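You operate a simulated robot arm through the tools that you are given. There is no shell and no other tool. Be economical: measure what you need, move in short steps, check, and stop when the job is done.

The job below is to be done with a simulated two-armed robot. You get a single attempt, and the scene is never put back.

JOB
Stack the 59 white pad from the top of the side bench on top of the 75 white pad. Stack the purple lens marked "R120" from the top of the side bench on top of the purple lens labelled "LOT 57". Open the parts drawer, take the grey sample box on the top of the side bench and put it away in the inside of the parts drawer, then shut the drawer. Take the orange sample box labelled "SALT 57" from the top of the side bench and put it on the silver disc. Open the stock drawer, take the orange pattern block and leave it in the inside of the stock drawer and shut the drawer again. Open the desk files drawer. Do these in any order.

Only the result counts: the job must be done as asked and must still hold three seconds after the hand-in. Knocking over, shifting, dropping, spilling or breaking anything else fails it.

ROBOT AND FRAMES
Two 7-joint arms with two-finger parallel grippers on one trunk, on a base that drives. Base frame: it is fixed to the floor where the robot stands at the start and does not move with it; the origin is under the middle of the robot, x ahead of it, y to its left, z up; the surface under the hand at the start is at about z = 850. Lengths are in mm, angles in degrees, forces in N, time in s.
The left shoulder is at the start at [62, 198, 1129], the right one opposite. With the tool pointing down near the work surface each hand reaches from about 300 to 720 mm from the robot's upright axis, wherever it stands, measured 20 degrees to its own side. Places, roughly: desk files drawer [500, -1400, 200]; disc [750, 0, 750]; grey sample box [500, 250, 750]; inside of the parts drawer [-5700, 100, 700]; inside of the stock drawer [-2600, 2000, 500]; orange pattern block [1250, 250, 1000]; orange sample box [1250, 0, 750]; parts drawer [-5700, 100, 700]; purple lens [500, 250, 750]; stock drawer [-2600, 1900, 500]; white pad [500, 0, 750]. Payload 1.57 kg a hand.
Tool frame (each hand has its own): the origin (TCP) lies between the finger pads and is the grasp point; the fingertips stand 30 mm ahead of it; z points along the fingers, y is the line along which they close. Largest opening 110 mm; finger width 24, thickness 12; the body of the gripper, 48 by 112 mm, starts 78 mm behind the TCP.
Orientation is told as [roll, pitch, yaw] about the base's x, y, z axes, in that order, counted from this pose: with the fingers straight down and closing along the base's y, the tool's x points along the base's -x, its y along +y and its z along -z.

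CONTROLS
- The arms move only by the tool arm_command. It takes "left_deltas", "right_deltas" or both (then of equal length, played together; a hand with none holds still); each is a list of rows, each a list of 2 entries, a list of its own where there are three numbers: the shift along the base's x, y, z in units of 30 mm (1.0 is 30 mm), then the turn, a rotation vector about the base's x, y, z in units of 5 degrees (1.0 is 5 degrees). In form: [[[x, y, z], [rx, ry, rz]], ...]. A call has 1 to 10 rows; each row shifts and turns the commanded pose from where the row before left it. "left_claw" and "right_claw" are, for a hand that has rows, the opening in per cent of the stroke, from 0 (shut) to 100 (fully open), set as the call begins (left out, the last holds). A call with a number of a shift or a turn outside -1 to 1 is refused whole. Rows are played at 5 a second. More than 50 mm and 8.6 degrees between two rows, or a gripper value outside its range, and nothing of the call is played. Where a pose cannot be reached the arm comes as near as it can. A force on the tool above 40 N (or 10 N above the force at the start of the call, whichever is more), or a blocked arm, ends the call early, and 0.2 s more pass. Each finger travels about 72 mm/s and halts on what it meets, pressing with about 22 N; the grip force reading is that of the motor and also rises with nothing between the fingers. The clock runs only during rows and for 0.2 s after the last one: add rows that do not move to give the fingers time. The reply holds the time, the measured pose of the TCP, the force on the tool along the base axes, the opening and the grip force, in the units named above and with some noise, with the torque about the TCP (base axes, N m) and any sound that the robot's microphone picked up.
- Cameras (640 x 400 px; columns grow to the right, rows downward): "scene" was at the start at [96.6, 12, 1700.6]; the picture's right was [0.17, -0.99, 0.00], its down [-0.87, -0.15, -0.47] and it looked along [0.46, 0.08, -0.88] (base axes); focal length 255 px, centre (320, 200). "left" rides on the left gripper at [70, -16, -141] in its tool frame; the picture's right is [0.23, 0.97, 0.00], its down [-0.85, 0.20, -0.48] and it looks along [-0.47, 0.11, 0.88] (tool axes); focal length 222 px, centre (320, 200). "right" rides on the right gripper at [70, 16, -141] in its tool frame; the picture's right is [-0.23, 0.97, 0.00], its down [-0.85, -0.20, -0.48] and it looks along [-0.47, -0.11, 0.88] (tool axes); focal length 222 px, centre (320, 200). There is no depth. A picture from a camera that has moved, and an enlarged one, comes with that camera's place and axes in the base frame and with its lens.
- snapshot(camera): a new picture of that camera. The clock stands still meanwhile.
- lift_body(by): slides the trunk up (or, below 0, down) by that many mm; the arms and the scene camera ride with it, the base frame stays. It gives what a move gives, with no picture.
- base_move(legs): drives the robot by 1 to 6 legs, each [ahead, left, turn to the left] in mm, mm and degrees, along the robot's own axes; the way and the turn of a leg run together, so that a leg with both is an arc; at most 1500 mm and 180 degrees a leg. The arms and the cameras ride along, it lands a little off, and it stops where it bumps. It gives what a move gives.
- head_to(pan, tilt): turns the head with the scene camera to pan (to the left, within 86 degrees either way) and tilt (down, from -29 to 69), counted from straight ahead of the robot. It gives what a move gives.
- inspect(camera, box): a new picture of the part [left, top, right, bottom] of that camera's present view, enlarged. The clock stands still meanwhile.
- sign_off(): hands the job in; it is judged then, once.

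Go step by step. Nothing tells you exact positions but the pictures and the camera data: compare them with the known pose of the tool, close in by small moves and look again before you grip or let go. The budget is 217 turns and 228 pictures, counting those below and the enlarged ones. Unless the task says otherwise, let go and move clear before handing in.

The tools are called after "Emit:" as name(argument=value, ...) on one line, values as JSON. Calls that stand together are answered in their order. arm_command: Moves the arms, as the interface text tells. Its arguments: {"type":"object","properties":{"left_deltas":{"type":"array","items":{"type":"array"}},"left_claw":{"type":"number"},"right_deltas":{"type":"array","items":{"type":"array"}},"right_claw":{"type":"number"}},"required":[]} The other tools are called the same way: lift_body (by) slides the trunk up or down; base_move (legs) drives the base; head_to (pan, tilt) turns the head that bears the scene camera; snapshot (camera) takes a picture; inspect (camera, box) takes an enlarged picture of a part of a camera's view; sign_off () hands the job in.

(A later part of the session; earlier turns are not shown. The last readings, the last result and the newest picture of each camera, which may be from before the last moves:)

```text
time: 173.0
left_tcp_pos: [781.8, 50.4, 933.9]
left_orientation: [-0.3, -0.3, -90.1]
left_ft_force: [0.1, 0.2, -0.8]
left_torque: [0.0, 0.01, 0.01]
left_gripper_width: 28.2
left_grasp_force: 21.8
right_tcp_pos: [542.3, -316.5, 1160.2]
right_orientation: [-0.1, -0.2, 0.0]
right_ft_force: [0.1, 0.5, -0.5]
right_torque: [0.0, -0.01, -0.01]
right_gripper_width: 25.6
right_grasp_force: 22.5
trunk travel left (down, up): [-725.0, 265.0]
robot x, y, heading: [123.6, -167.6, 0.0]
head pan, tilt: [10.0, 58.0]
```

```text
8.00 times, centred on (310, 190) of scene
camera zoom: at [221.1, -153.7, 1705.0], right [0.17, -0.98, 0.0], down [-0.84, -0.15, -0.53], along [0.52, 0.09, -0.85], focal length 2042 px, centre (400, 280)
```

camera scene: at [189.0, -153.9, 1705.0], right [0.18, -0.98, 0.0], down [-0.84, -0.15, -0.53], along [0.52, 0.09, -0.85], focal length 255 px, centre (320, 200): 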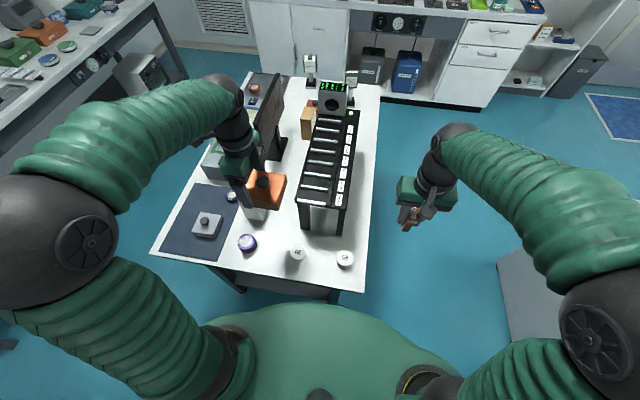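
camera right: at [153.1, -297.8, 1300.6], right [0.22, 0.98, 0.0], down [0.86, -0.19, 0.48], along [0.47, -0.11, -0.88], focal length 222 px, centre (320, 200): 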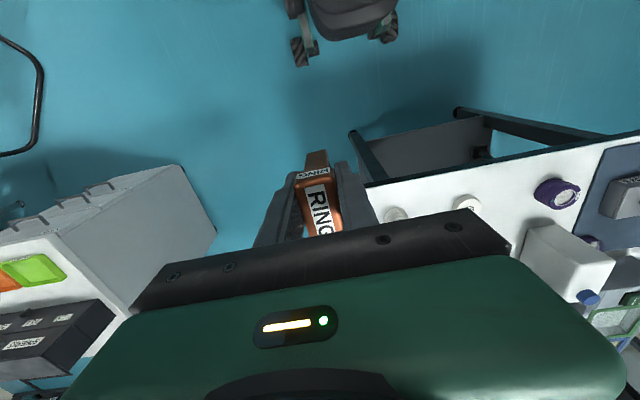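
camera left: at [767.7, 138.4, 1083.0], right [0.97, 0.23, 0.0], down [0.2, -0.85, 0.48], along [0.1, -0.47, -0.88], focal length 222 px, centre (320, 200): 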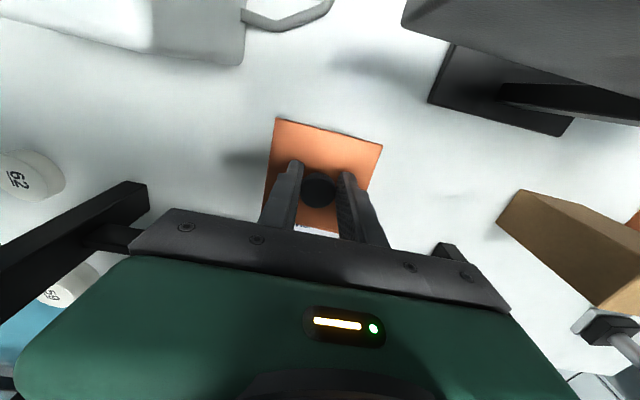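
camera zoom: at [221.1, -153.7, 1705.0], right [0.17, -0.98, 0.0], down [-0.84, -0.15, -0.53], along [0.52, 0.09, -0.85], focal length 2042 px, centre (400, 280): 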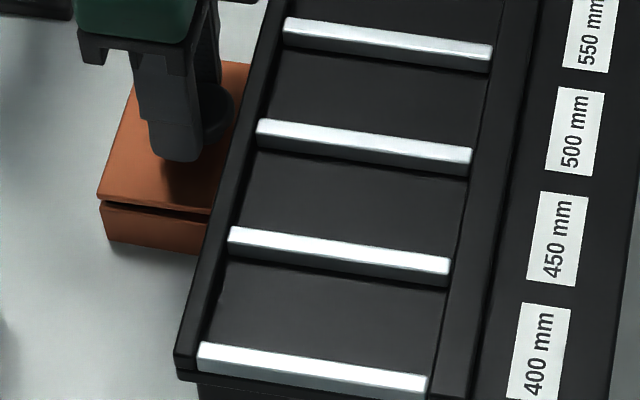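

Aligned as in the earlier successful seating. Press down.

Emit:
arm_command(left_deltas=[[[0, 0, -0.2], [0, 0, 0]], [[0, 0, -0.15], [0, 0, 0]], [[0, 0, -0.1], [0, 0, 0]], [[0, 0, 0], [0, 0, 0]]])

Emit:
inspect(camera="left", box=[240, 90, 400, 240])

Emit:
inspect(camera="scene", box=[280, 165, 340, 215])

```text
time: 174.0
left_tcp_pos: [782.3, 50.2, 923.3]
left_orientation: [0.2, -0.3, -90.1]
left_ft_force: [3.5, 0.9, 21.8]
left_torque: [-0.16, -0.12, 0.0]
left_gripper_width: 28.7
left_grasp_force: 22.0
right_tcp_pos: [541.6, -318.3, 1161.2]
right_orientation: [0.0, -0.2, 0.0]
right_ft_force: [-0.8, 0.1, 0.3]
right_torque: [-0.02, 0.01, 0.02]
right_gripper_width: 25.6
right_grasp_force: 22.3
trunk travel left (down, up): [-725.0, 265.0]
robot x, y, heading: [121.8, -168.2, -0.0]
head pan, tilt: [10.0, 58.0]
heard: snap
```

```text
2.67 times, centred on (320, 165) of left
camera zoom: at [765.6, 120.3, 1063.6], right [0.97, 0.23, 0.0], down [0.2, -0.85, 0.48], along [0.11, -0.47, -0.88], focal length 592 px, centre (320, 293)
```

zoom: 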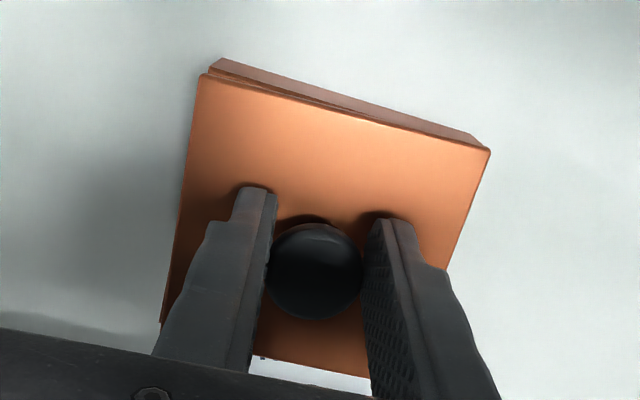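

```text
8.00 times, centred on (310, 190) of scene
camera zoom: at [216.2, -155.6, 1705.7], right [0.17, -0.98, 0.0], down [-0.83, -0.15, -0.53], along [0.52, 0.09, -0.85], focal length 2042 px, centre (400, 280)
```

zoom: 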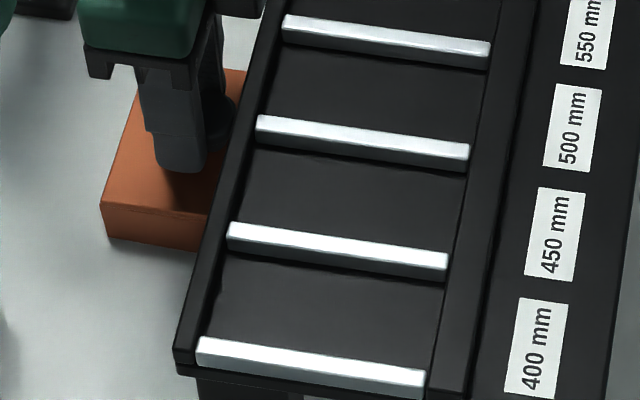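

Lid snapped on. I'll regrip the body with the hand rolled 20° away from the rack so it clears while placing. Release and rise first.

Emit:
arm_command(left_deltas=[[[0, 0, 0.07], [0, 0, 0]], [[0, 0, 0], [0, 0, 0]], [[0, 0, 0], [0, 0, 0]]], left_claw=50)

Emit:
arm_command(left_deltas=[[[0, 0, 1], [0, 0, 0]], [[0, 0, 1], [0, 0, 0]], [[0, 0, 0.8], [0, 0, 0]], [[0, 0.2, 0], [-1, 0, 0]], [[0, 0.2, 0], [-1, 0, 0]], [[0, 0, 0], [-1, 0, 0]], [[0, 0, 0], [-1, 0, 0]], [[0, 0, 0], [0, 0, 0]]])

Emit:
arm_command(left_deltas=[[[0, 0, 0], [0, 0, 0]], [[0, 0, 0], [0, 0, 0]], [[0, 0, 0], [0, 0, 0]]], left_claw=100)

Emit:
snapshot(camera="left")

Emit:
inspect(camera="scene", box=[250, 120, 350, 220])

```text
time: 174.8
left_tcp_pos: [781.9, 50.7, 921.7]
left_orientation: [-0.2, -0.4, -90.1]
left_ft_force: [0.2, -0.8, 0.5]
left_torque: [0.01, 0.0, 0.0]
left_gripper_width: 55.2
left_grasp_force: 0.0
right_tcp_pos: [542.9, -316.7, 1159.9]
right_orientation: [0.0, -0.3, -0.1]
right_ft_force: [0.5, 0.5, -2.1]
right_torque: [-0.03, 0.01, -0.01]
right_gripper_width: 25.8
right_grasp_force: 22.0
trunk travel left (down, up): [-725.0, 265.0]
robot x, y, heading: [113.8, -165.6, 0.2]
head pan, tilt: [10.0, 58.0]
```

```text
time: 176.6
left_tcp_pos: [783.8, 62.9, 1004.7]
left_orientation: [-0.1, -20.3, -90.1]
left_ft_force: [-0.6, 0.5, 0.7]
left_torque: [0.03, 0.01, 0.0]
left_gripper_width: 55.3
left_grasp_force: 0.0
right_tcp_pos: [542.1, -317.3, 1161.8]
right_orientation: [-0.2, -0.2, -0.2]
right_ft_force: [0.5, 0.2, 0.2]
right_torque: [0.01, 0.01, 0.0]
right_gripper_width: 25.7
right_grasp_force: 22.4
trunk travel left (down, up): [-725.0, 265.0]
robot x, y, heading: [117.3, -168.7, 0.2]
head pan, tilt: [10.0, 58.0]
```

```text
time: 177.4
left_tcp_pos: [782.1, 62.4, 1003.8]
left_orientation: [-0.1, -20.3, -90.1]
left_ft_force: [0.0, 0.6, 0.0]
left_torque: [0.01, 0.0, 0.0]
left_gripper_width: 109.9
left_grasp_force: 0.1
right_tcp_pos: [543.4, -318.1, 1161.3]
right_orientation: [-0.1, -0.2, -0.1]
right_ft_force: [-0.8, 0.4, -0.1]
right_torque: [0.02, 0.01, -0.02]
right_gripper_width: 25.7
right_grasp_force: 21.7
trunk travel left (down, up): [-725.0, 265.0]
robot x, y, heading: [119.3, -163.0, -0.1]
head pan, tilt: [10.0, 58.0]
```

```text
108 pictures are left
camera left: at [766.4, 178.2, 1113.1], right [0.97, 0.21, -0.08], down [0.2, -0.64, 0.75], along [0.11, -0.74, -0.66], focal length 222 px, centre (320, 200)
```

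left: 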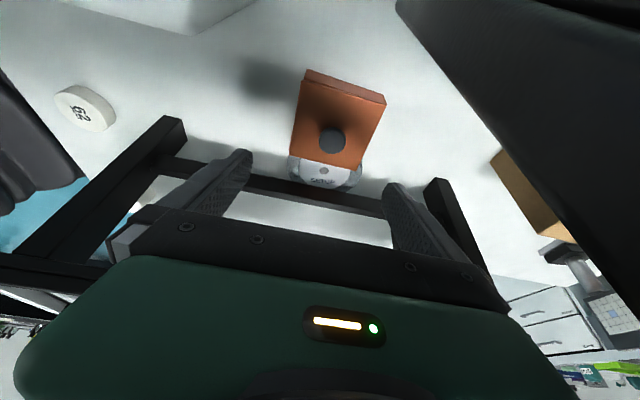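

```text
4.00 times, centred on (300, 170) of scene
camera zoom: at [220.6, -153.5, 1705.1], right [0.17, -0.98, 0.0], down [-0.84, -0.15, -0.53], along [0.52, 0.09, -0.85], focal length 1021 px, centre (400, 320)
```

zoom: 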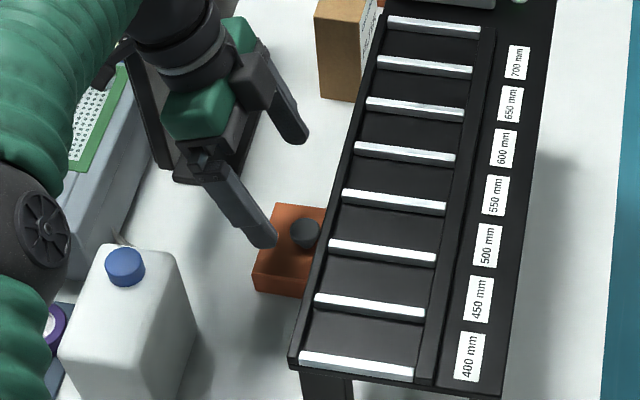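

Monitor clearance suggests a smaller lean; I reduce to 12°, centre over the box and descend.

Emit:
arm_command(left_deltas=[[[0, -0.15, 0], [0.8, 0, 0]], [[0, -0.15, 0], [0.8, 0, 0]], [[0, 0, -1], [0, 0, 0]], [[0, 0, -1], [0, 0, 0]], [[0, 0, -0.5], [0, 0, 0]], [[0, 0, 0], [0, 0, 0]]])

Emit:
snapshot(camera="left")

Emit:
inspect(camera="scene", box=[250, 120, 350, 220])

```text
time: 178.8
left_tcp_pos: [780.3, 53.4, 931.1]
left_orientation: [-0.1, -12.4, -90.1]
left_ft_force: [-0.3, -0.7, 0.0]
left_torque: [0.01, -0.02, -0.03]
left_gripper_width: 109.8
left_grasp_force: 0.1
right_tcp_pos: [541.9, -318.0, 1160.2]
right_orientation: [-0.1, -0.3, -0.1]
right_ft_force: [-1.1, -0.3, -1.5]
right_torque: [0.01, 0.03, 0.02]
right_gripper_width: 25.3
right_grasp_force: 21.7
trunk travel left (down, up): [-725.0, 265.0]
robot x, y, heading: [120.9, -167.9, 0.2]
head pan, tilt: [10.0, 58.0]
```

```text
106 pictures are left
camera left: at [764.5, 151.9, 1054.3], right [0.97, 0.22, -0.05], down [0.2, -0.73, 0.65], along [0.11, -0.64, -0.76], focal length 222 px, centre (320, 200)
```

left: 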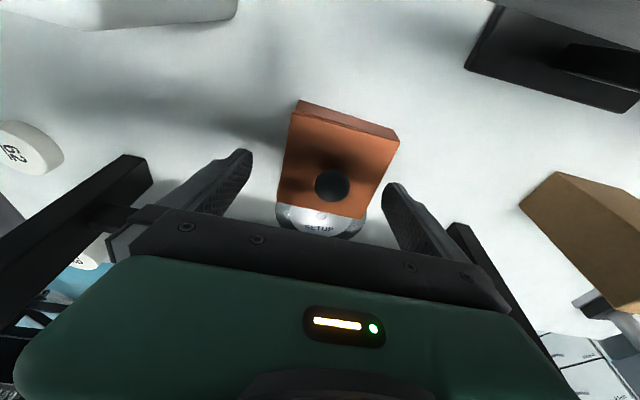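

```text
4.00 times, centred on (300, 170) of scene
camera zoom: at [220.4, -153.9, 1705.1], right [0.17, -0.98, 0.0], down [-0.84, -0.15, -0.53], along [0.52, 0.09, -0.85], focal length 1021 px, centre (400, 320)
```

zoom: 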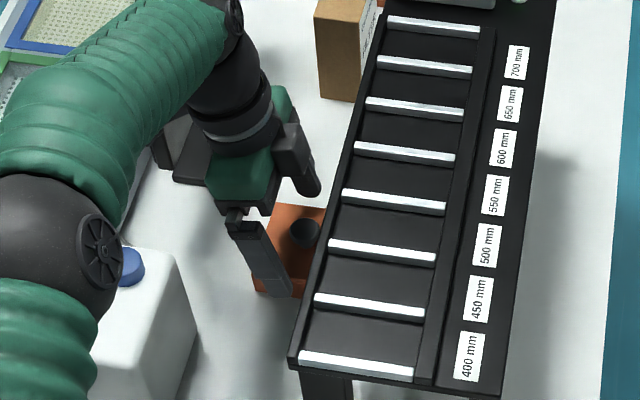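

The box sits at about (791, 48). I shift +10 mm in x and descend to grip height.

Emit:
arm_command(left_deltas=[[[0.36, -0.05, 0], [0, 0, 0]], [[0, 0, -0.7], [0, 0, 0]], [[0, 0, -0.7], [0, 0, 0]], [[0, 0, 0], [0, 0, 0]]])

Emit:
snapshot(camera="left")

```text
time: 179.8
left_tcp_pos: [790.1, 52.8, 888.8]
left_orientation: [-0.2, -12.3, -90.1]
left_ft_force: [-0.7, -0.2, -0.2]
left_torque: [-0.04, -0.02, 0.04]
left_gripper_width: 110.2
left_grasp_force: 0.1
right_tcp_pos: [543.3, -317.7, 1159.7]
right_orientation: [0.0, -0.3, -0.1]
right_ft_force: [-0.5, -0.6, -1.8]
right_torque: [0.01, 0.02, 0.03]
right_gripper_width: 25.6
right_grasp_force: 22.1
trunk travel left (down, up): [-725.0, 265.0]
robot x, y, heading: [121.1, -166.9, 0.5]
head pan, tilt: [10.0, 58.0]
```

```text
104 pictures are left
camera left: at [776.0, 151.0, 1012.8], right [0.97, 0.22, -0.05], down [0.2, -0.73, 0.65], along [0.11, -0.64, -0.76], focal length 222 px, centre (320, 200)
```

left: 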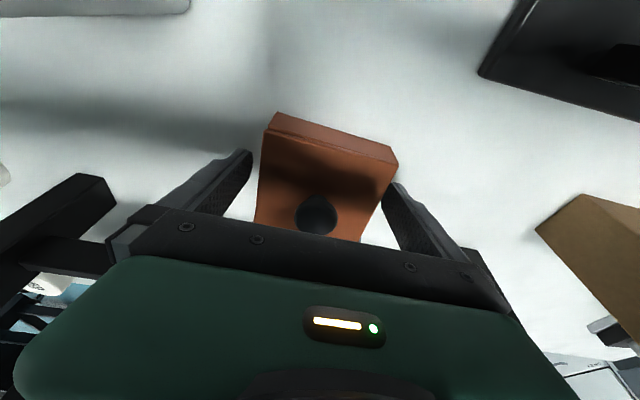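

Emit:
arm_command(left_deltas=[[[0, 0, 0], [0, 0, 0]], [[0, 0, 0], [0, 0, 0]], [[0, 0, 0], [0, 0, 0]], [[0, 0, 0.3], [0, 0, 0]], [[0, 0, 0], [0, 0, 0]]], left_claw=0)

Emit:
snapshot(camera="left")

Emit:
inspect(camera="scene", box=[270, 140, 350, 220])

```text
time: 181.0
left_tcp_pos: [793.5, 52.5, 896.4]
left_orientation: [-0.1, -12.3, -90.1]
left_ft_force: [0.5, 0.3, -3.0]
left_torque: [0.06, 0.0, -0.02]
left_gripper_width: 90.2
left_grasp_force: 21.7
right_tcp_pos: [543.0, -318.0, 1160.5]
right_orientation: [-0.1, -0.2, -0.1]
right_ft_force: [-0.9, -0.4, -0.4]
right_torque: [-0.02, -0.04, 0.01]
right_gripper_width: 25.5
right_grasp_force: 22.2
trunk travel left (down, up): [-725.0, 265.0]
robot x, y, heading: [118.2, -166.2, 0.1]
head pan, tilt: [10.0, 58.0]
heard: snap
```

```text
103 pictures are left
camera left: at [778.2, 151.2, 1020.4], right [0.97, 0.22, -0.05], down [0.2, -0.73, 0.65], along [0.1, -0.64, -0.76], focal length 222 px, centre (320, 200)
```

left: 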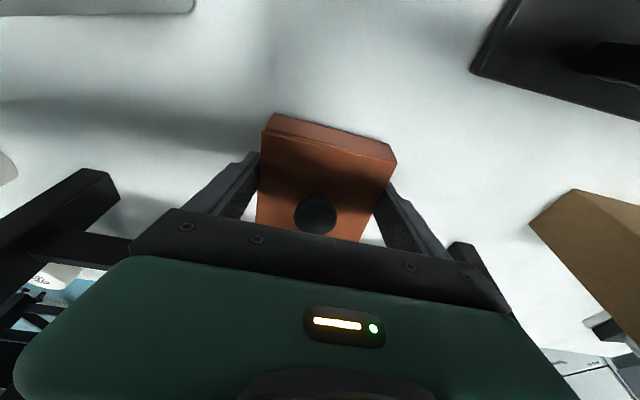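

```text
5.00 times, centred on (310, 180) of scene
camera zoom: at [221.4, -153.5, 1705.0], right [0.17, -0.98, 0.0], down [-0.84, -0.15, -0.53], along [0.52, 0.09, -0.85], focal length 1276 px, centre (370, 300)
```

zoom: 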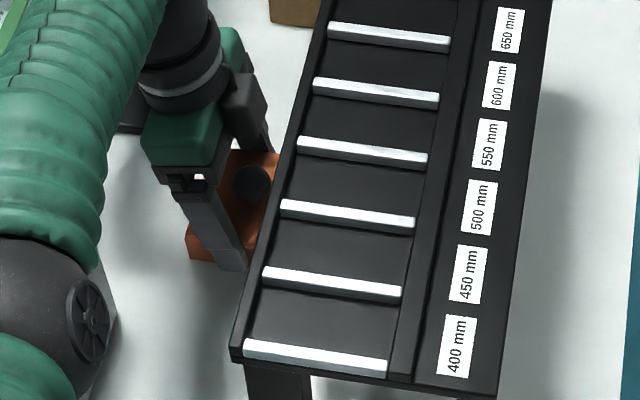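

Held level. I shift 30 mm toward the disc and look at the knob-to-stretcher clearance.

Emit:
arm_command(left_deltas=[[[0.1, -0.4, -0.1], [0, 0, 0]], [[0, -0.4, 0], [0, 0, 0]], [[0, -0.2, 0], [0, 0, 0]], [[0, 0, 0], [0, 0, 0]]])

Emit:
snapshot(camera="left")

Emit:
inspect(camera="left", box=[220, 90, 440, 260])

Emit:
inspect(camera="scene", box=[270, 140, 350, 220])

```text
time: 182.0
left_tcp_pos: [795.1, 22.5, 895.0]
left_orientation: [-0.2, -12.2, -90.0]
left_ft_force: [0.3, -0.8, -4.2]
left_torque: [0.09, 0.0, -0.03]
left_gripper_width: 90.1
left_grasp_force: 22.2
left hand out of reach, approached as far as the arm can: row 1
right_tcp_pos: [543.6, -316.5, 1160.8]
right_orientation: [-0.1, -0.1, 0.0]
right_ft_force: [0.1, -0.2, -0.7]
right_torque: [-0.02, 0.01, -0.01]
right_gripper_width: 25.6
right_grasp_force: 21.6
trunk travel left (down, up): [-725.0, 265.0]
robot x, y, heading: [119.5, -167.7, -0.3]
head pan, tilt: [10.0, 58.0]
```

```text
101 pictures are left
camera left: at [778.4, 121.1, 1017.5], right [0.97, 0.22, -0.05], down [0.2, -0.73, 0.65], along [0.11, -0.64, -0.76], focal length 222 px, centre (320, 200)
```

left: 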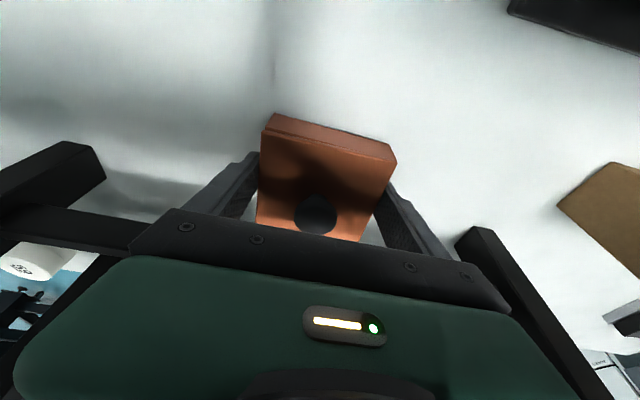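

```text
2.35 times, centred on (330, 175) of left
camera zoom: at [778.4, 121.1, 1017.5], right [0.97, 0.22, -0.05], down [0.2, -0.73, 0.65], along [0.11, -0.64, -0.76], focal length 523 px, centre (296, 259)
```

zoom: 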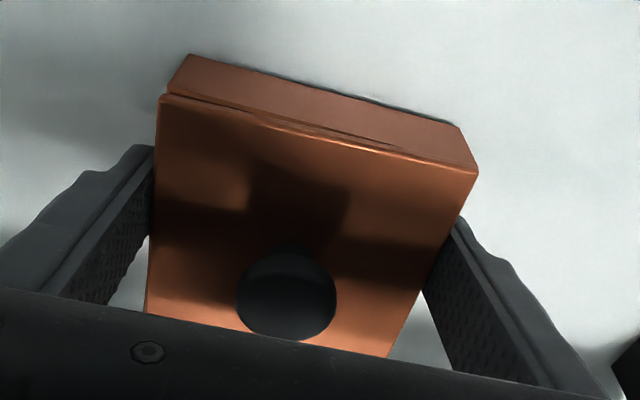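

```text
5.00 times, centred on (310, 180) of scene
camera zoom: at [221.9, -153.7, 1705.0], right [0.17, -0.98, 0.0], down [-0.84, -0.15, -0.53], along [0.52, 0.09, -0.85], focal length 1276 px, centre (370, 300)
```

zoom: 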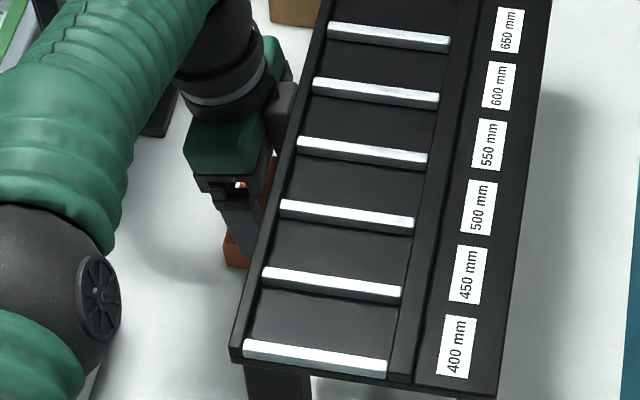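

The lid edge puts the box centre at y≈17.5; the rack plane is y≈-13, so I can go about 13 mm further while the knob stays clear.

Emit:
arm_command(left_deltas=[[[0, -0.22, 0], [0, 0, 0]], [[0, -0.22, 0], [0, 0, 0]], [[0, 0, 0], [0, 0, 0]]])

Emit:
inspect(camera="left", box=[220, 90, 440, 260])

Emit:
inspect(camera="scene", box=[270, 140, 350, 220])

```text
time: 182.8
left_tcp_pos: [792.8, 9.0, 894.5]
left_orientation: [-0.2, -12.3, -90.1]
left_ft_force: [-0.4, -0.4, -4.0]
left_torque: [0.02, 0.0, 0.0]
left_gripper_width: 90.3
left_grasp_force: 22.1
right_tcp_pos: [543.0, -317.6, 1160.6]
right_orientation: [-0.1, -0.2, -0.1]
right_ft_force: [-1.0, 0.0, -1.8]
right_torque: [-0.05, -0.02, -0.01]
right_gripper_width: 25.4
right_grasp_force: 22.0
trunk travel left (down, up): [-725.0, 265.0]
robot x, y, heading: [117.6, -163.9, 0.2]
head pan, tilt: [10.0, 58.0]
```

```text
2.35 times, centred on (330, 175) of left
camera zoom: at [778.0, 107.5, 1017.4], right [0.97, 0.22, -0.05], down [0.2, -0.73, 0.65], along [0.1, -0.64, -0.76], focal length 523 px, centre (296, 259)
```

zoom: 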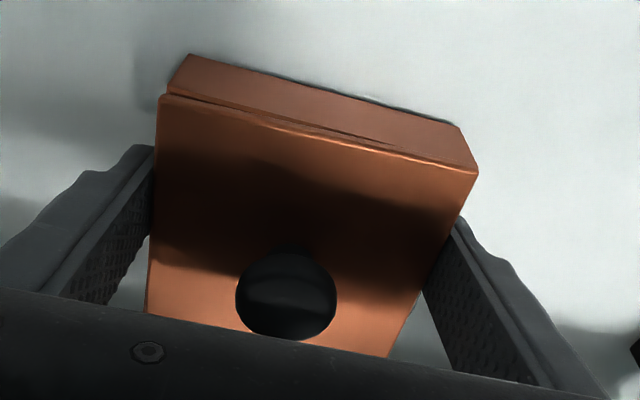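

```text
5.00 times, centred on (310, 180) of scene
camera zoom: at [221.8, -153.7, 1705.0], right [0.17, -0.98, 0.0], down [-0.84, -0.15, -0.53], along [0.52, 0.09, -0.85], focal length 1276 px, centre (370, 300)
```

zoom: 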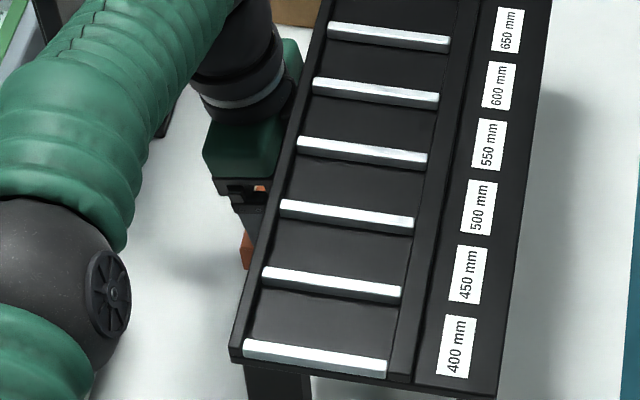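

No contact. I lower to just above the disc and try a few more mm, watching the side force.

Emit:
arm_command(left_deltas=[[[0.05, 0, -0.08], [0, 0, 0]], [[0, -0.1, 0], [0, 0, 0]], [[0, 0, 0], [0, 0, 0]]])

Emit:
arm_command(left_deltas=[[[0, -0.1, 0], [0, 0, 0]], [[0, 0, 0], [0, 0, 0]]])

Emit:
inspect(camera="left", box=[220, 90, 440, 260])

```text
time: 183.6
left_tcp_pos: [795.1, 5.9, 890.9]
left_orientation: [-0.1, -12.3, -90.2]
left_ft_force: [-0.2, -0.5, -1.0]
left_torque: [0.08, 0.01, -0.01]
left_gripper_width: 90.3
left_grasp_force: 22.4
right_tcp_pos: [543.0, -316.6, 1160.1]
right_orientation: [-0.1, -0.1, -0.1]
right_ft_force: [0.3, 0.0, -1.1]
right_torque: [-0.01, -0.04, -0.01]
right_gripper_width: 25.5
right_grasp_force: 21.8
trunk travel left (down, up): [-725.0, 265.0]
robot x, y, heading: [118.5, -164.3, 0.3]
head pan, tilt: [10.0, 58.0]
```

```text
time: 184.2
left_tcp_pos: [795.9, 2.5, 892.2]
left_orientation: [0.0, -12.3, -90.1]
left_ft_force: [1.0, -1.0, -2.9]
left_torque: [0.07, 0.02, -0.03]
left_gripper_width: 90.2
left_grasp_force: 21.9
right_tcp_pos: [543.5, -317.0, 1161.4]
right_orientation: [0.0, -0.1, -0.1]
right_ft_force: [-0.4, -0.6, -2.1]
right_torque: [0.03, 0.03, -0.02]
right_gripper_width: 25.9
right_grasp_force: 22.3
trunk travel left (down, up): [-725.0, 265.0]
robot x, y, heading: [119.0, -165.9, 0.1]
head pan, tilt: [10.0, 58.0]
```

```text
2.35 times, centred on (330, 175) of left
camera zoom: at [779.4, 101.4, 1015.6], right [0.97, 0.22, -0.05], down [0.2, -0.73, 0.65], along [0.11, -0.64, -0.76], focal length 523 px, centre (296, 259)
```

zoom: 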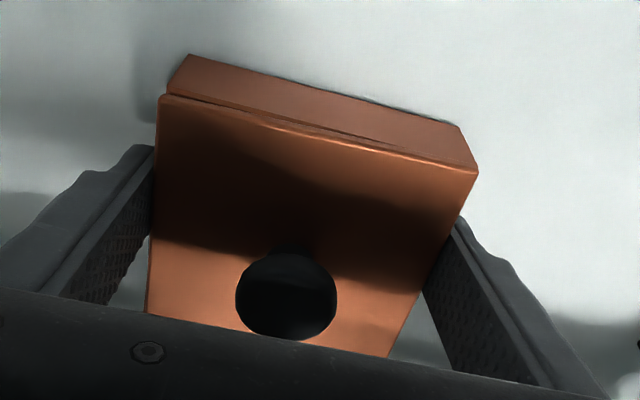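

Still no contact. Two more small steps.

Emit:
arm_command(left_deltas=[[[0, -0.1, 0], [0, 0, 0]], [[0, 0, 0], [0, 0, 0]]])

Emit:
arm_command(left_deltas=[[[0, -0.1, 0], [0, 0, 0]], [[0, 0, 0], [0, 0, 0]]])

Emit:
inspect(camera="left", box=[220, 90, 440, 260])

```text
time: 184.8
left_tcp_pos: [795.6, -1.0, 893.6]
left_orientation: [-0.1, -12.3, -90.2]
left_ft_force: [0.9, -0.1, -2.0]
left_torque: [0.08, 0.05, -0.01]
left_gripper_width: 90.2
left_grasp_force: 21.7
right_tcp_pos: [541.5, -316.4, 1159.5]
right_orientation: [-0.1, -0.3, -0.1]
right_ft_force: [-0.9, 0.3, 0.2]
right_torque: [0.0, -0.01, -0.02]
right_gripper_width: 25.6
right_grasp_force: 21.8
trunk travel left (down, up): [-725.0, 265.0]
robot x, y, heading: [117.0, -165.2, -0.2]
head pan, tilt: [10.0, 58.0]
```

```text
time: 185.4
left_tcp_pos: [795.6, -4.7, 893.3]
left_orientation: [0.0, -12.3, -90.2]
left_ft_force: [0.7, 1.4, 0.0]
left_torque: [0.16, -0.02, 0.0]
left_gripper_width: 89.8
left_grasp_force: 21.7
right_tcp_pos: [542.2, -315.3, 1161.5]
right_orientation: [-0.1, -0.2, -0.2]
right_ft_force: [-0.3, 0.3, -0.6]
right_torque: [0.01, -0.02, 0.01]
right_gripper_width: 25.5
right_grasp_force: 22.2
trunk travel left (down, up): [-725.0, 265.0]
robot x, y, heading: [118.5, -166.2, -0.1]
head pan, tilt: [10.0, 58.0]
```

```text
2.35 times, centred on (330, 175) of left
camera zoom: at [779.4, 95.4, 1015.7], right [0.97, 0.22, -0.05], down [0.2, -0.73, 0.65], along [0.11, -0.64, -0.76], focal length 523 px, centre (296, 259)
```

zoom: 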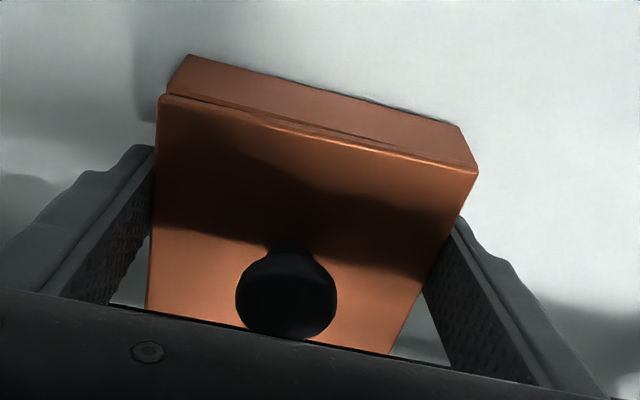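

A slight side force appears, so I back off 2 mm; the box centre is about 37 mm from the disc centre. Then lower to rest.

Emit:
arm_command(left_deltas=[[[0, 0.08, 0], [0, 0, 0]], [[0, 0, -0.06], [0, 0, 0]], [[0, 0, -0.05], [0, 0, 0]], [[0, 0, 0], [0, 0, 0]]])

Emit:
inspect(camera="left", box=[220, 90, 440, 260])

```text
time: 186.4
left_tcp_pos: [795.3, -2.3, 889.8]
left_orientation: [0.1, -12.2, -90.1]
left_ft_force: [5.6, -0.6, 13.7]
left_torque: [0.22, -0.22, -0.08]
left_gripper_width: 89.9
left_grasp_force: 21.9
right_tcp_pos: [540.8, -319.1, 1161.3]
right_orientation: [0.0, -0.2, -0.1]
right_ft_force: [0.3, 0.3, -0.8]
right_torque: [-0.02, 0.02, -0.01]
right_gripper_width: 25.7
right_grasp_force: 21.6
trunk travel left (down, up): [-725.0, 265.0]
robot x, y, heading: [121.6, -164.0, 0.2]
head pan, tilt: [10.0, 58.0]
```

```text
2.35 times, centred on (330, 175) of left
camera zoom: at [778.5, 96.7, 1014.0], right [0.97, 0.22, -0.05], down [0.2, -0.73, 0.65], along [0.11, -0.64, -0.76], focal length 523 px, centre (296, 259)
```

zoom: 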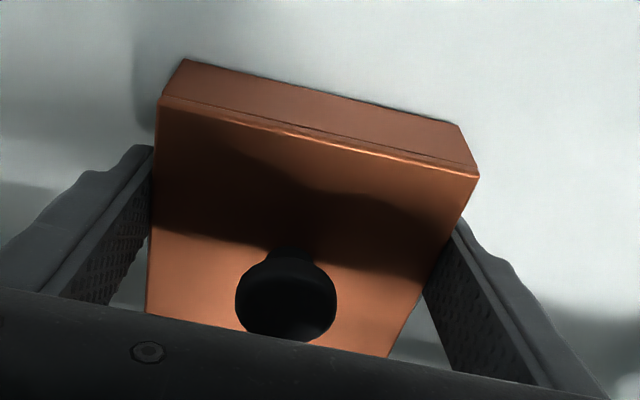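

Resting on the disc. Release, slide the hand out in +y, then up.

Emit:
arm_command(left_deltas=[[[0, 0, 0.1], [0, 0, 0]], [[0, 0, 0], [0, 0, 0]], [[0, 0, 0], [0, 0, 0]]], left_claw=100)

Emit:
inspect(camera="left", box=[180, 60, 460, 260])

```text
time: 187.2
left_tcp_pos: [793.7, -0.1, 890.5]
left_orientation: [-0.3, -12.3, -90.1]
left_ft_force: [0.5, -0.3, -0.2]
left_torque: [0.0, -0.01, -0.01]
left_gripper_width: 110.1
left_grasp_force: 0.2
right_tcp_pos: [542.4, -317.9, 1159.9]
right_orientation: [-0.1, -0.3, -0.1]
right_ft_force: [0.4, -0.4, -1.4]
right_torque: [-0.01, 0.01, 0.03]
right_gripper_width: 25.6
right_grasp_force: 22.3
trunk travel left (down, up): [-725.0, 265.0]
robot x, y, heading: [117.6, -165.3, 0.0]
head pan, tilt: [10.0, 58.0]
heard: snap
```

```text
2.00 times, centred on (320, 160) of left
camera zoom: at [778.5, 97.8, 1014.3], right [0.97, 0.22, -0.05], down [0.2, -0.73, 0.65], along [0.1, -0.64, -0.76], focal length 444 px, centre (320, 280)
```

zoom: 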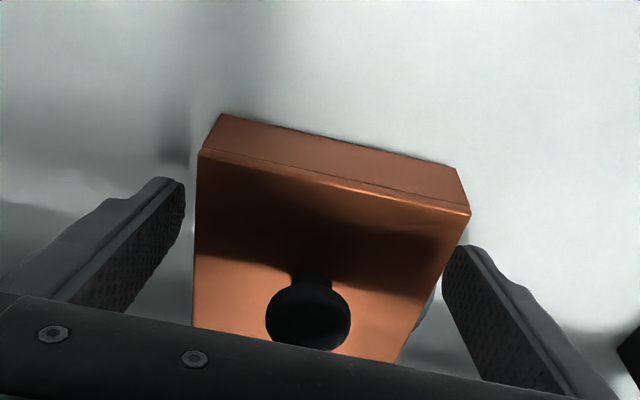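

The lid snapped shut and sits flush. I rise 40 mm between stretcher and deck, then slide out and up.

Emit:
arm_command(left_deltas=[[[0.1, 0.05, 0.4], [0, 0, 0]], [[0, 0, 0.9], [0, 0, 0]], [[0, 0.6, 0.1], [0, 0, 0]], [[0, 1, 0], [0, 0, 0]], [[0, 0.3, 0.3], [0, 0, 0]], [[0, 0, 1], [0.8, 0, 0]], [[0, 0, 1], [0.8, 0, 0]], [[-0.5, 0, 1], [0.8, 0, 0]], [[-0.5, 0, 1], [0, 0, 0]], [[-1, 0, 0.8], [0, 0, 0]]])

Emit:
snapshot(camera="left")

Emit:
inspect(camera="scene", box=[240, 100, 380, 240])

```text
time: 189.4
left_tcp_pos: [733.8, 58.5, 1088.7]
left_orientation: [-0.1, -0.3, -90.2]
left_ft_force: [0.3, -0.3, 0.6]
left_torque: [0.02, 0.0, 0.01]
left_gripper_width: 109.8
left_grasp_force: 0.1
right_tcp_pos: [541.3, -317.1, 1161.5]
right_orientation: [-0.1, -0.3, -0.1]
right_ft_force: [-0.2, 0.0, 0.0]
right_torque: [0.0, -0.03, -0.01]
right_gripper_width: 25.6
right_grasp_force: 21.9
trunk travel left (down, up): [-725.0, 265.0]
robot x, y, heading: [120.3, -167.9, -0.0]
head pan, tilt: [10.0, 58.0]
```

```text
92 pictures are left
camera left: at [718.4, 130.0, 1229.9], right [0.97, 0.22, 0.0], down [0.2, -0.85, 0.48], along [0.11, -0.47, -0.88], focal length 222 px, centre (320, 200)
```

left: 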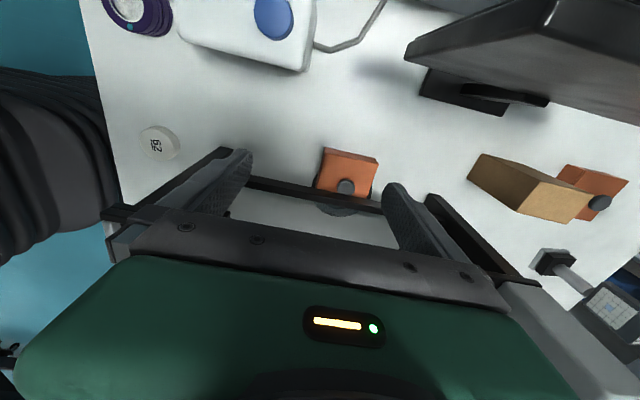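

```text
2.86 times, centred on (310, 170) of scene
camera zoom: at [217.6, -153.5, 1705.2], right [0.17, -0.98, 0.0], down [-0.84, -0.15, -0.53], along [0.52, 0.09, -0.85], focal length 729 px, centre (349, 286)
```

zoom: 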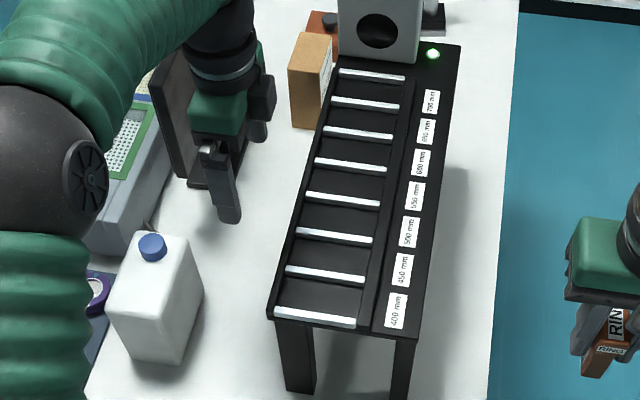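

SALT 57 is on the disc with the lid shut. Next: the stock drawer with the RING block. I fold the left arm, back off and turn round to see the room behind.

Emit:
arm_command(left_deltas=[[[-0.5, 0, 1], [0, 0, 1]], [[-0.5, 0, 1], [0, 0, 1]], [[-1, 0, 1], [0, 0, 1]], [[-1, 0, 0.5], [0, 0, 1]], [[-1, 0, 0], [0, 0, 1]], [[-1, 0, 0], [0, 0, 1]], [[-1, 0, 0], [0, 0, 1]], [[-1, 0, 0], [0, 0, 1]], [[-1, 0, 0], [0, 0, 1]], [[-0.5, 0, 0], [0, 0, 1]]])

Emit:
base_move(legs=[[-450, 0, 0], [0, 0, 120]])

Emit:
head_to(pan=20, tilt=25)

Emit:
snapshot(camera="scene")

```text
time: 191.6
left_tcp_pos: [481.2, 57.7, 1193.2]
left_orientation: [-0.1, -0.3, -39.9]
left_ft_force: [0.2, -0.3, -0.2]
left_torque: [-0.01, -0.01, -0.01]
left_gripper_width: 109.7
left_grasp_force: 0.0
right_tcp_pos: [541.5, -317.8, 1160.4]
right_orientation: [-0.1, -0.2, -0.1]
right_ft_force: [0.4, -0.3, -0.6]
right_torque: [-0.01, 0.03, 0.03]
right_gripper_width: 25.6
right_grasp_force: 21.6
trunk travel left (down, up): [-725.0, 265.0]
robot x, y, heading: [119.9, -167.2, 0.2]
head pan, tilt: [10.0, 58.0]
```

```text
time: 199.4
left_tcp_pos: [-723.5, 18.5, 1193.3]
left_orientation: [-0.2, -0.3, 82.6]
left_ft_force: [0.4, 0.2, 1.7]
left_torque: [-0.01, -0.01, -0.02]
left_gripper_width: 110.0
left_grasp_force: 0.2
right_tcp_pos: [-440.4, 271.6, 1160.9]
right_orientation: [-0.1, -0.2, 122.6]
right_ft_force: [-0.5, 0.5, -1.0]
right_torque: [-0.03, -0.02, -0.02]
right_gripper_width: 25.4
right_grasp_force: 21.8
trunk travel left (down, up): [-725.0, 265.0]
robot x, y, heading: [-340.4, -168.0, 122.7]
head pan, tilt: [10.0, 58.0]
```

```text
time: 200.4
left_tcp_pos: [-722.8, 17.6, 1193.5]
left_orientation: [-0.1, -0.4, 82.5]
left_ft_force: [0.3, -0.4, -0.7]
left_torque: [0.0, 0.0, -0.02]
left_gripper_width: 109.9
left_grasp_force: 0.1
right_tcp_pos: [-439.9, 272.4, 1159.9]
right_orientation: [-0.1, -0.3, 122.5]
right_ft_force: [-0.9, 0.3, -0.3]
right_torque: [0.01, -0.02, 0.04]
right_gripper_width: 25.4
right_grasp_force: 22.0
trunk travel left (down, up): [-725.0, 265.0]
robot x, y, heading: [-338.4, -167.2, 122.7]
head pan, tilt: [20.0, 25.0]
```

```text
90 pictures are left
camera scene: at [-430.4, -84.4, 1752.8], right [0.61, 0.8, 0.0], down [0.34, -0.26, -0.91], along [-0.72, 0.55, -0.42], focal length 255 px, centre (320, 200)
```

scene: 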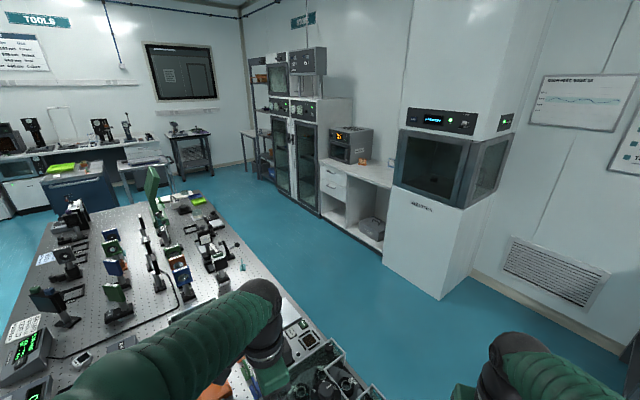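

The optical table occupies y<270 on the left, and the stock drawer unit is beyond at about (-2850, 1980). I face +y, move into the aisle and strafe along it.

Emit:
inspect(camera="scene", box=[270, 110, 430, 270])

Emit:
base_move(legs=[[0, 0, -32.7], [1050, 0, 0], [0, 1200, 0], [0, 1050, 0]])

Emit:
head_to(pan=0, tilt=40)

Emit:
snapshot(camera="scene")

```text
2.50 times, centred on (350, 190) of scene
camera zoom: at [-430.4, -84.4, 1752.8], right [0.61, 0.8, 0.0], down [0.34, -0.26, -0.91], along [-0.72, 0.55, -0.42], focal length 638 px, centre (245, 225)
```

zoom: 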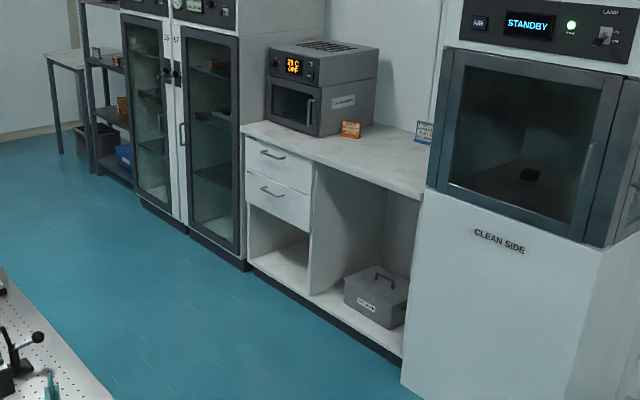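

```text
time: 218.2
left_tcp_pos: [-2796.6, 1311.6, 1193.1]
left_orientation: [0.1, -0.2, 49.4]
left_ft_force: [-0.4, -1.0, -0.4]
left_torque: [-0.02, 0.02, -0.04]
left_gripper_width: 109.9
left_grasp_force: 0.0
right_tcp_pos: [-2420.4, 1367.8, 1159.7]
right_orientation: [0.1, -0.2, 89.2]
right_ft_force: [-0.4, 0.9, -0.5]
right_torque: [0.0, 0.02, -0.02]
right_gripper_width: 25.6
right_grasp_force: 22.4
trunk travel left (down, up): [-725.0, 265.0]
robot x, y, heading: [-2578.2, 948.5, 89.7]
head pan, tilt: [20.0, 25.0]
```

```text
time: 219.1
left_tcp_pos: [-2797.9, 1310.7, 1194.0]
left_orientation: [0.0, -0.3, 49.3]
left_ft_force: [0.1, -0.5, 0.4]
left_torque: [-0.04, 0.01, -0.05]
left_gripper_width: 109.8
left_grasp_force: 0.2
right_tcp_pos: [-2423.4, 1368.5, 1160.2]
right_orientation: [0.0, -0.3, 89.2]
right_ft_force: [0.6, 0.4, -0.2]
right_torque: [-0.01, 0.01, 0.0]
right_gripper_width: 25.7
right_grasp_force: 21.9
trunk travel left (down, up): [-725.0, 265.0]
robot x, y, heading: [-2575.8, 946.2, 89.5]
head pan, tilt: [0.0, 40.0]
```

```text
88 pictures are left
camera scene: at [-2577.5, 1063.9, 1729.6], right [1.0, -0.01, 0.0], down [-0.01, -0.64, -0.77], along [0.01, 0.77, -0.64], focal length 255 px, centre (320, 200)
```

scene: 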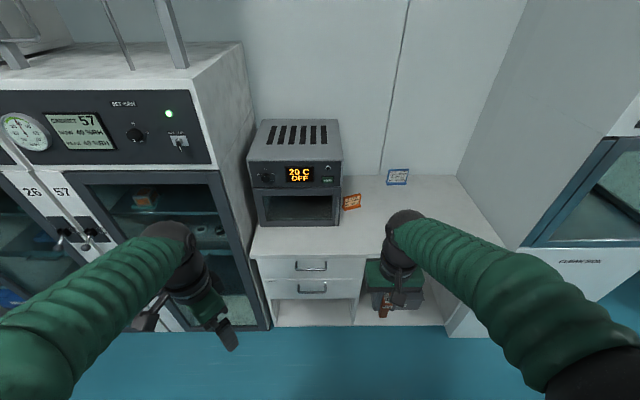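

Two drawers under the oven; I zoom for name labels.

Emit:
inspect(camera="scene", box=[250, 240, 370, 330])

Emit:
inspect(camera="left", box=[200, 0, 640, 270])

```text
4.44 times, centred on (310, 285) of scene
camera zoom: at [-2577.5, 1063.9, 1729.6], right [1.0, -0.01, 0.0], down [-0.01, -0.64, -0.77], along [0.01, 0.77, -0.64], focal length 1135 px, centre (364, -178)
```

zoom: 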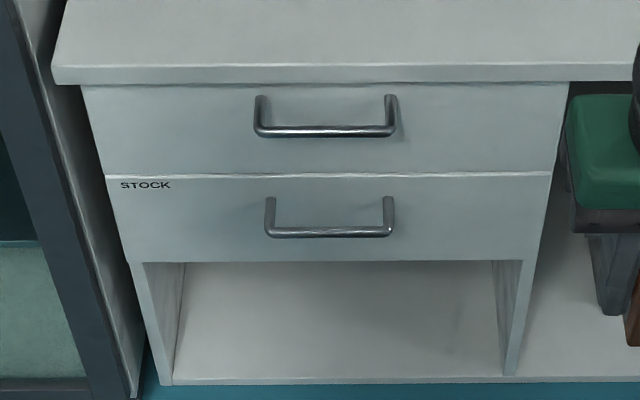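

```text
1.45 times, centred on (420, 135) of left
camera zoom: at [-2832.3, 1247.2, 1334.5], right [-0.89, 0.46, 0.0], down [0.4, 0.78, 0.48], along [0.22, 0.43, -0.88], focal length 323 px, centre (174, 294)
```

zoom: 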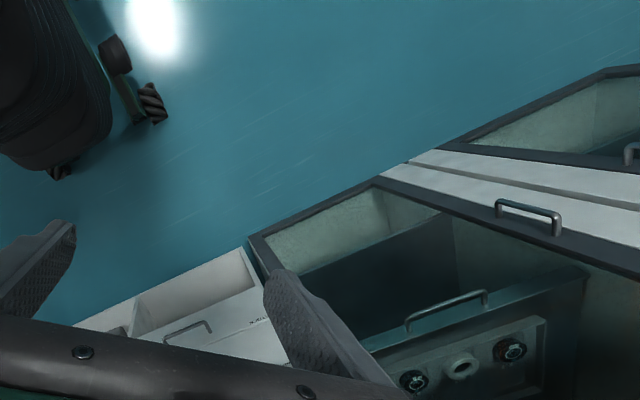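

STOCK is the lower drawer; its handle bar is at about (-2608, 1750, 554). I'll grip the bar with horizontal fingers closing vertically: reposition, lower the trunk and turn the left hand.

Emit:
base_move(legs=[[0, -130, 0.4]])

Emit:
lift_body(by=-500)

Emit:
arm_command(left_deltas=[[[0, 0, 0], [0.988, 0.453, -0.453]], [[0, 0, 0], [0.988, 0.453, -0.453]], [[0, 0, 0], [0.988, 0.453, -0.453]], [[0, 0, 0], [0.988, 0.453, -0.453]], [[0, 0, 0], [0.988, 0.453, -0.453]], [[0, 0, 0], [0.988, 0.453, -0.453]], [[0, 0, 0], [0.988, 0.453, -0.453]], [[0, 0, 0], [0.988, 0.453, -0.453]], [[0, 0, 0], [0.988, 0.453, -0.453]]], left_claw=100)

Emit:
arm_command(left_deltas=[[[0, 0, 0], [0.988, 0.453, -0.453]], [[0, 0, 0], [0.988, 0.453, -0.453]], [[0, 0, 0], [0.988, 0.453, -0.453]], [[0, 0, 0], [0.988, 0.453, -0.453]], [[0, 0, 0], [0.988, 0.453, -0.453]], [[0, 0, 0], [0.988, 0.453, -0.453]], [[0, 0, 0], [0.988, 0.453, -0.453]], [[0, 0, 0], [0.988, 0.453, -0.453]]])

Emit:
snapshot(camera="scene")

Emit:
snapshot(camera="left")

```text
time: 220.3
left_tcp_pos: [-2704.7, 1307.9, 1186.3]
left_orientation: [-1.2, -1.1, 50.1]
left_ft_force: [-3.2, 0.4, -0.1]
left_torque: [0.05, -0.15, 0.0]
left_gripper_width: 110.1
left_grasp_force: 0.1
right_tcp_pos: [-2328.6, 1367.2, 1163.9]
right_orientation: [-1.4, -0.3, 90.1]
right_ft_force: [-3.0, 0.0, -1.3]
right_torque: [-0.02, -0.16, 0.0]
right_gripper_width: 25.2
right_grasp_force: 21.3
trunk travel left (down, up): [-725.0, 265.0]
robot x, y, heading: [-2451.4, 947.2, 90.2]
head pan, tilt: [0.0, 40.0]
```

```text
refused: -500 is not a number from -400 to 400
```

```text
time: 222.3
left_tcp_pos: [-2662.4, 1393.3, 1188.7]
left_orientation: [46.3, -10.4, 24.5]
left_ft_force: [0.0, -0.7, 0.1]
left_torque: [-0.01, 0.0, 0.01]
left_gripper_width: 109.9
left_grasp_force: 0.0
left hand out of reach, approached as far as the arm can: row 4, 5, 6, 7, 8, 9
right_tcp_pos: [-2290.3, 1368.0, 1158.9]
right_orientation: [0.4, -0.4, 90.0]
right_ft_force: [-1.3, 0.2, -1.8]
right_torque: [0.01, 0.0, -0.02]
right_gripper_width: 25.8
right_grasp_force: 21.6
trunk travel left (down, up): [-725.0, 265.0]
robot x, y, heading: [-2450.1, 946.9, 90.0]
head pan, tilt: [0.0, 40.0]
```

```text
time: 224.1
left_tcp_pos: [-2664.6, 1484.4, 1207.8]
left_orientation: [75.7, -3.6, 7.1]
left_ft_force: [-0.4, 0.0, 0.1]
left_torque: [0.0, -0.01, 0.0]
left_gripper_width: 109.8
left_grasp_force: 0.0
left hand out of reach, approached as far as the arm can: row 1, 2, 3, 4, 5, 6, 7, 8
right_tcp_pos: [-2297.9, 1369.6, 1159.4]
right_orientation: [0.0, -0.2, 90.1]
right_ft_force: [-0.7, -0.2, -1.0]
right_torque: [-0.06, 0.0, 0.0]
right_gripper_width: 25.7
right_grasp_force: 21.9
trunk travel left (down, up): [-725.0, 265.0]
robot x, y, heading: [-2451.9, 947.8, 89.9]
head pan, tilt: [0.0, 40.0]
```

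```text
85 pictures are left
camera scene: at [-2451.2, 1065.4, 1729.4], right [1.0, 0.0, 0.0], down [0.0, -0.65, -0.76], along [0.0, 0.76, -0.65], focal length 255 px, centre (320, 200)
```

scene: 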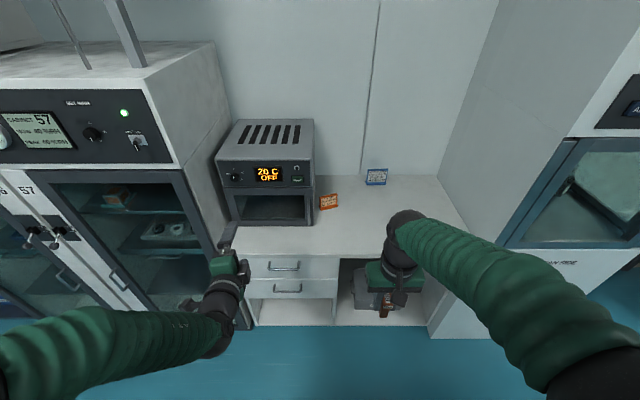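

```text
84 pictures are left
camera left: at [-2717.4, 1337.6, 1222.9], right [-0.31, 0.2, 0.93], down [0.88, -0.31, 0.36], along [0.36, 0.93, -0.08], focal length 222 px, centre (320, 200)
```

left: 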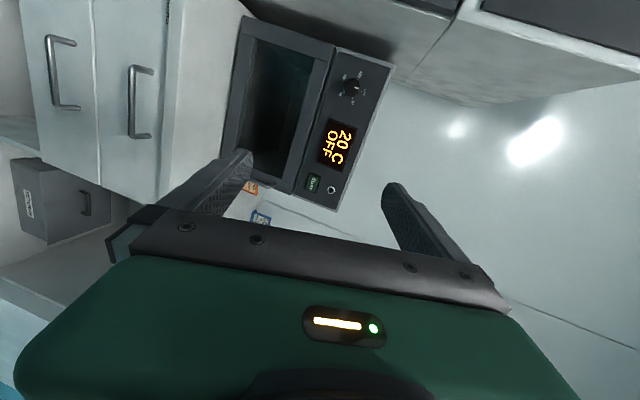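

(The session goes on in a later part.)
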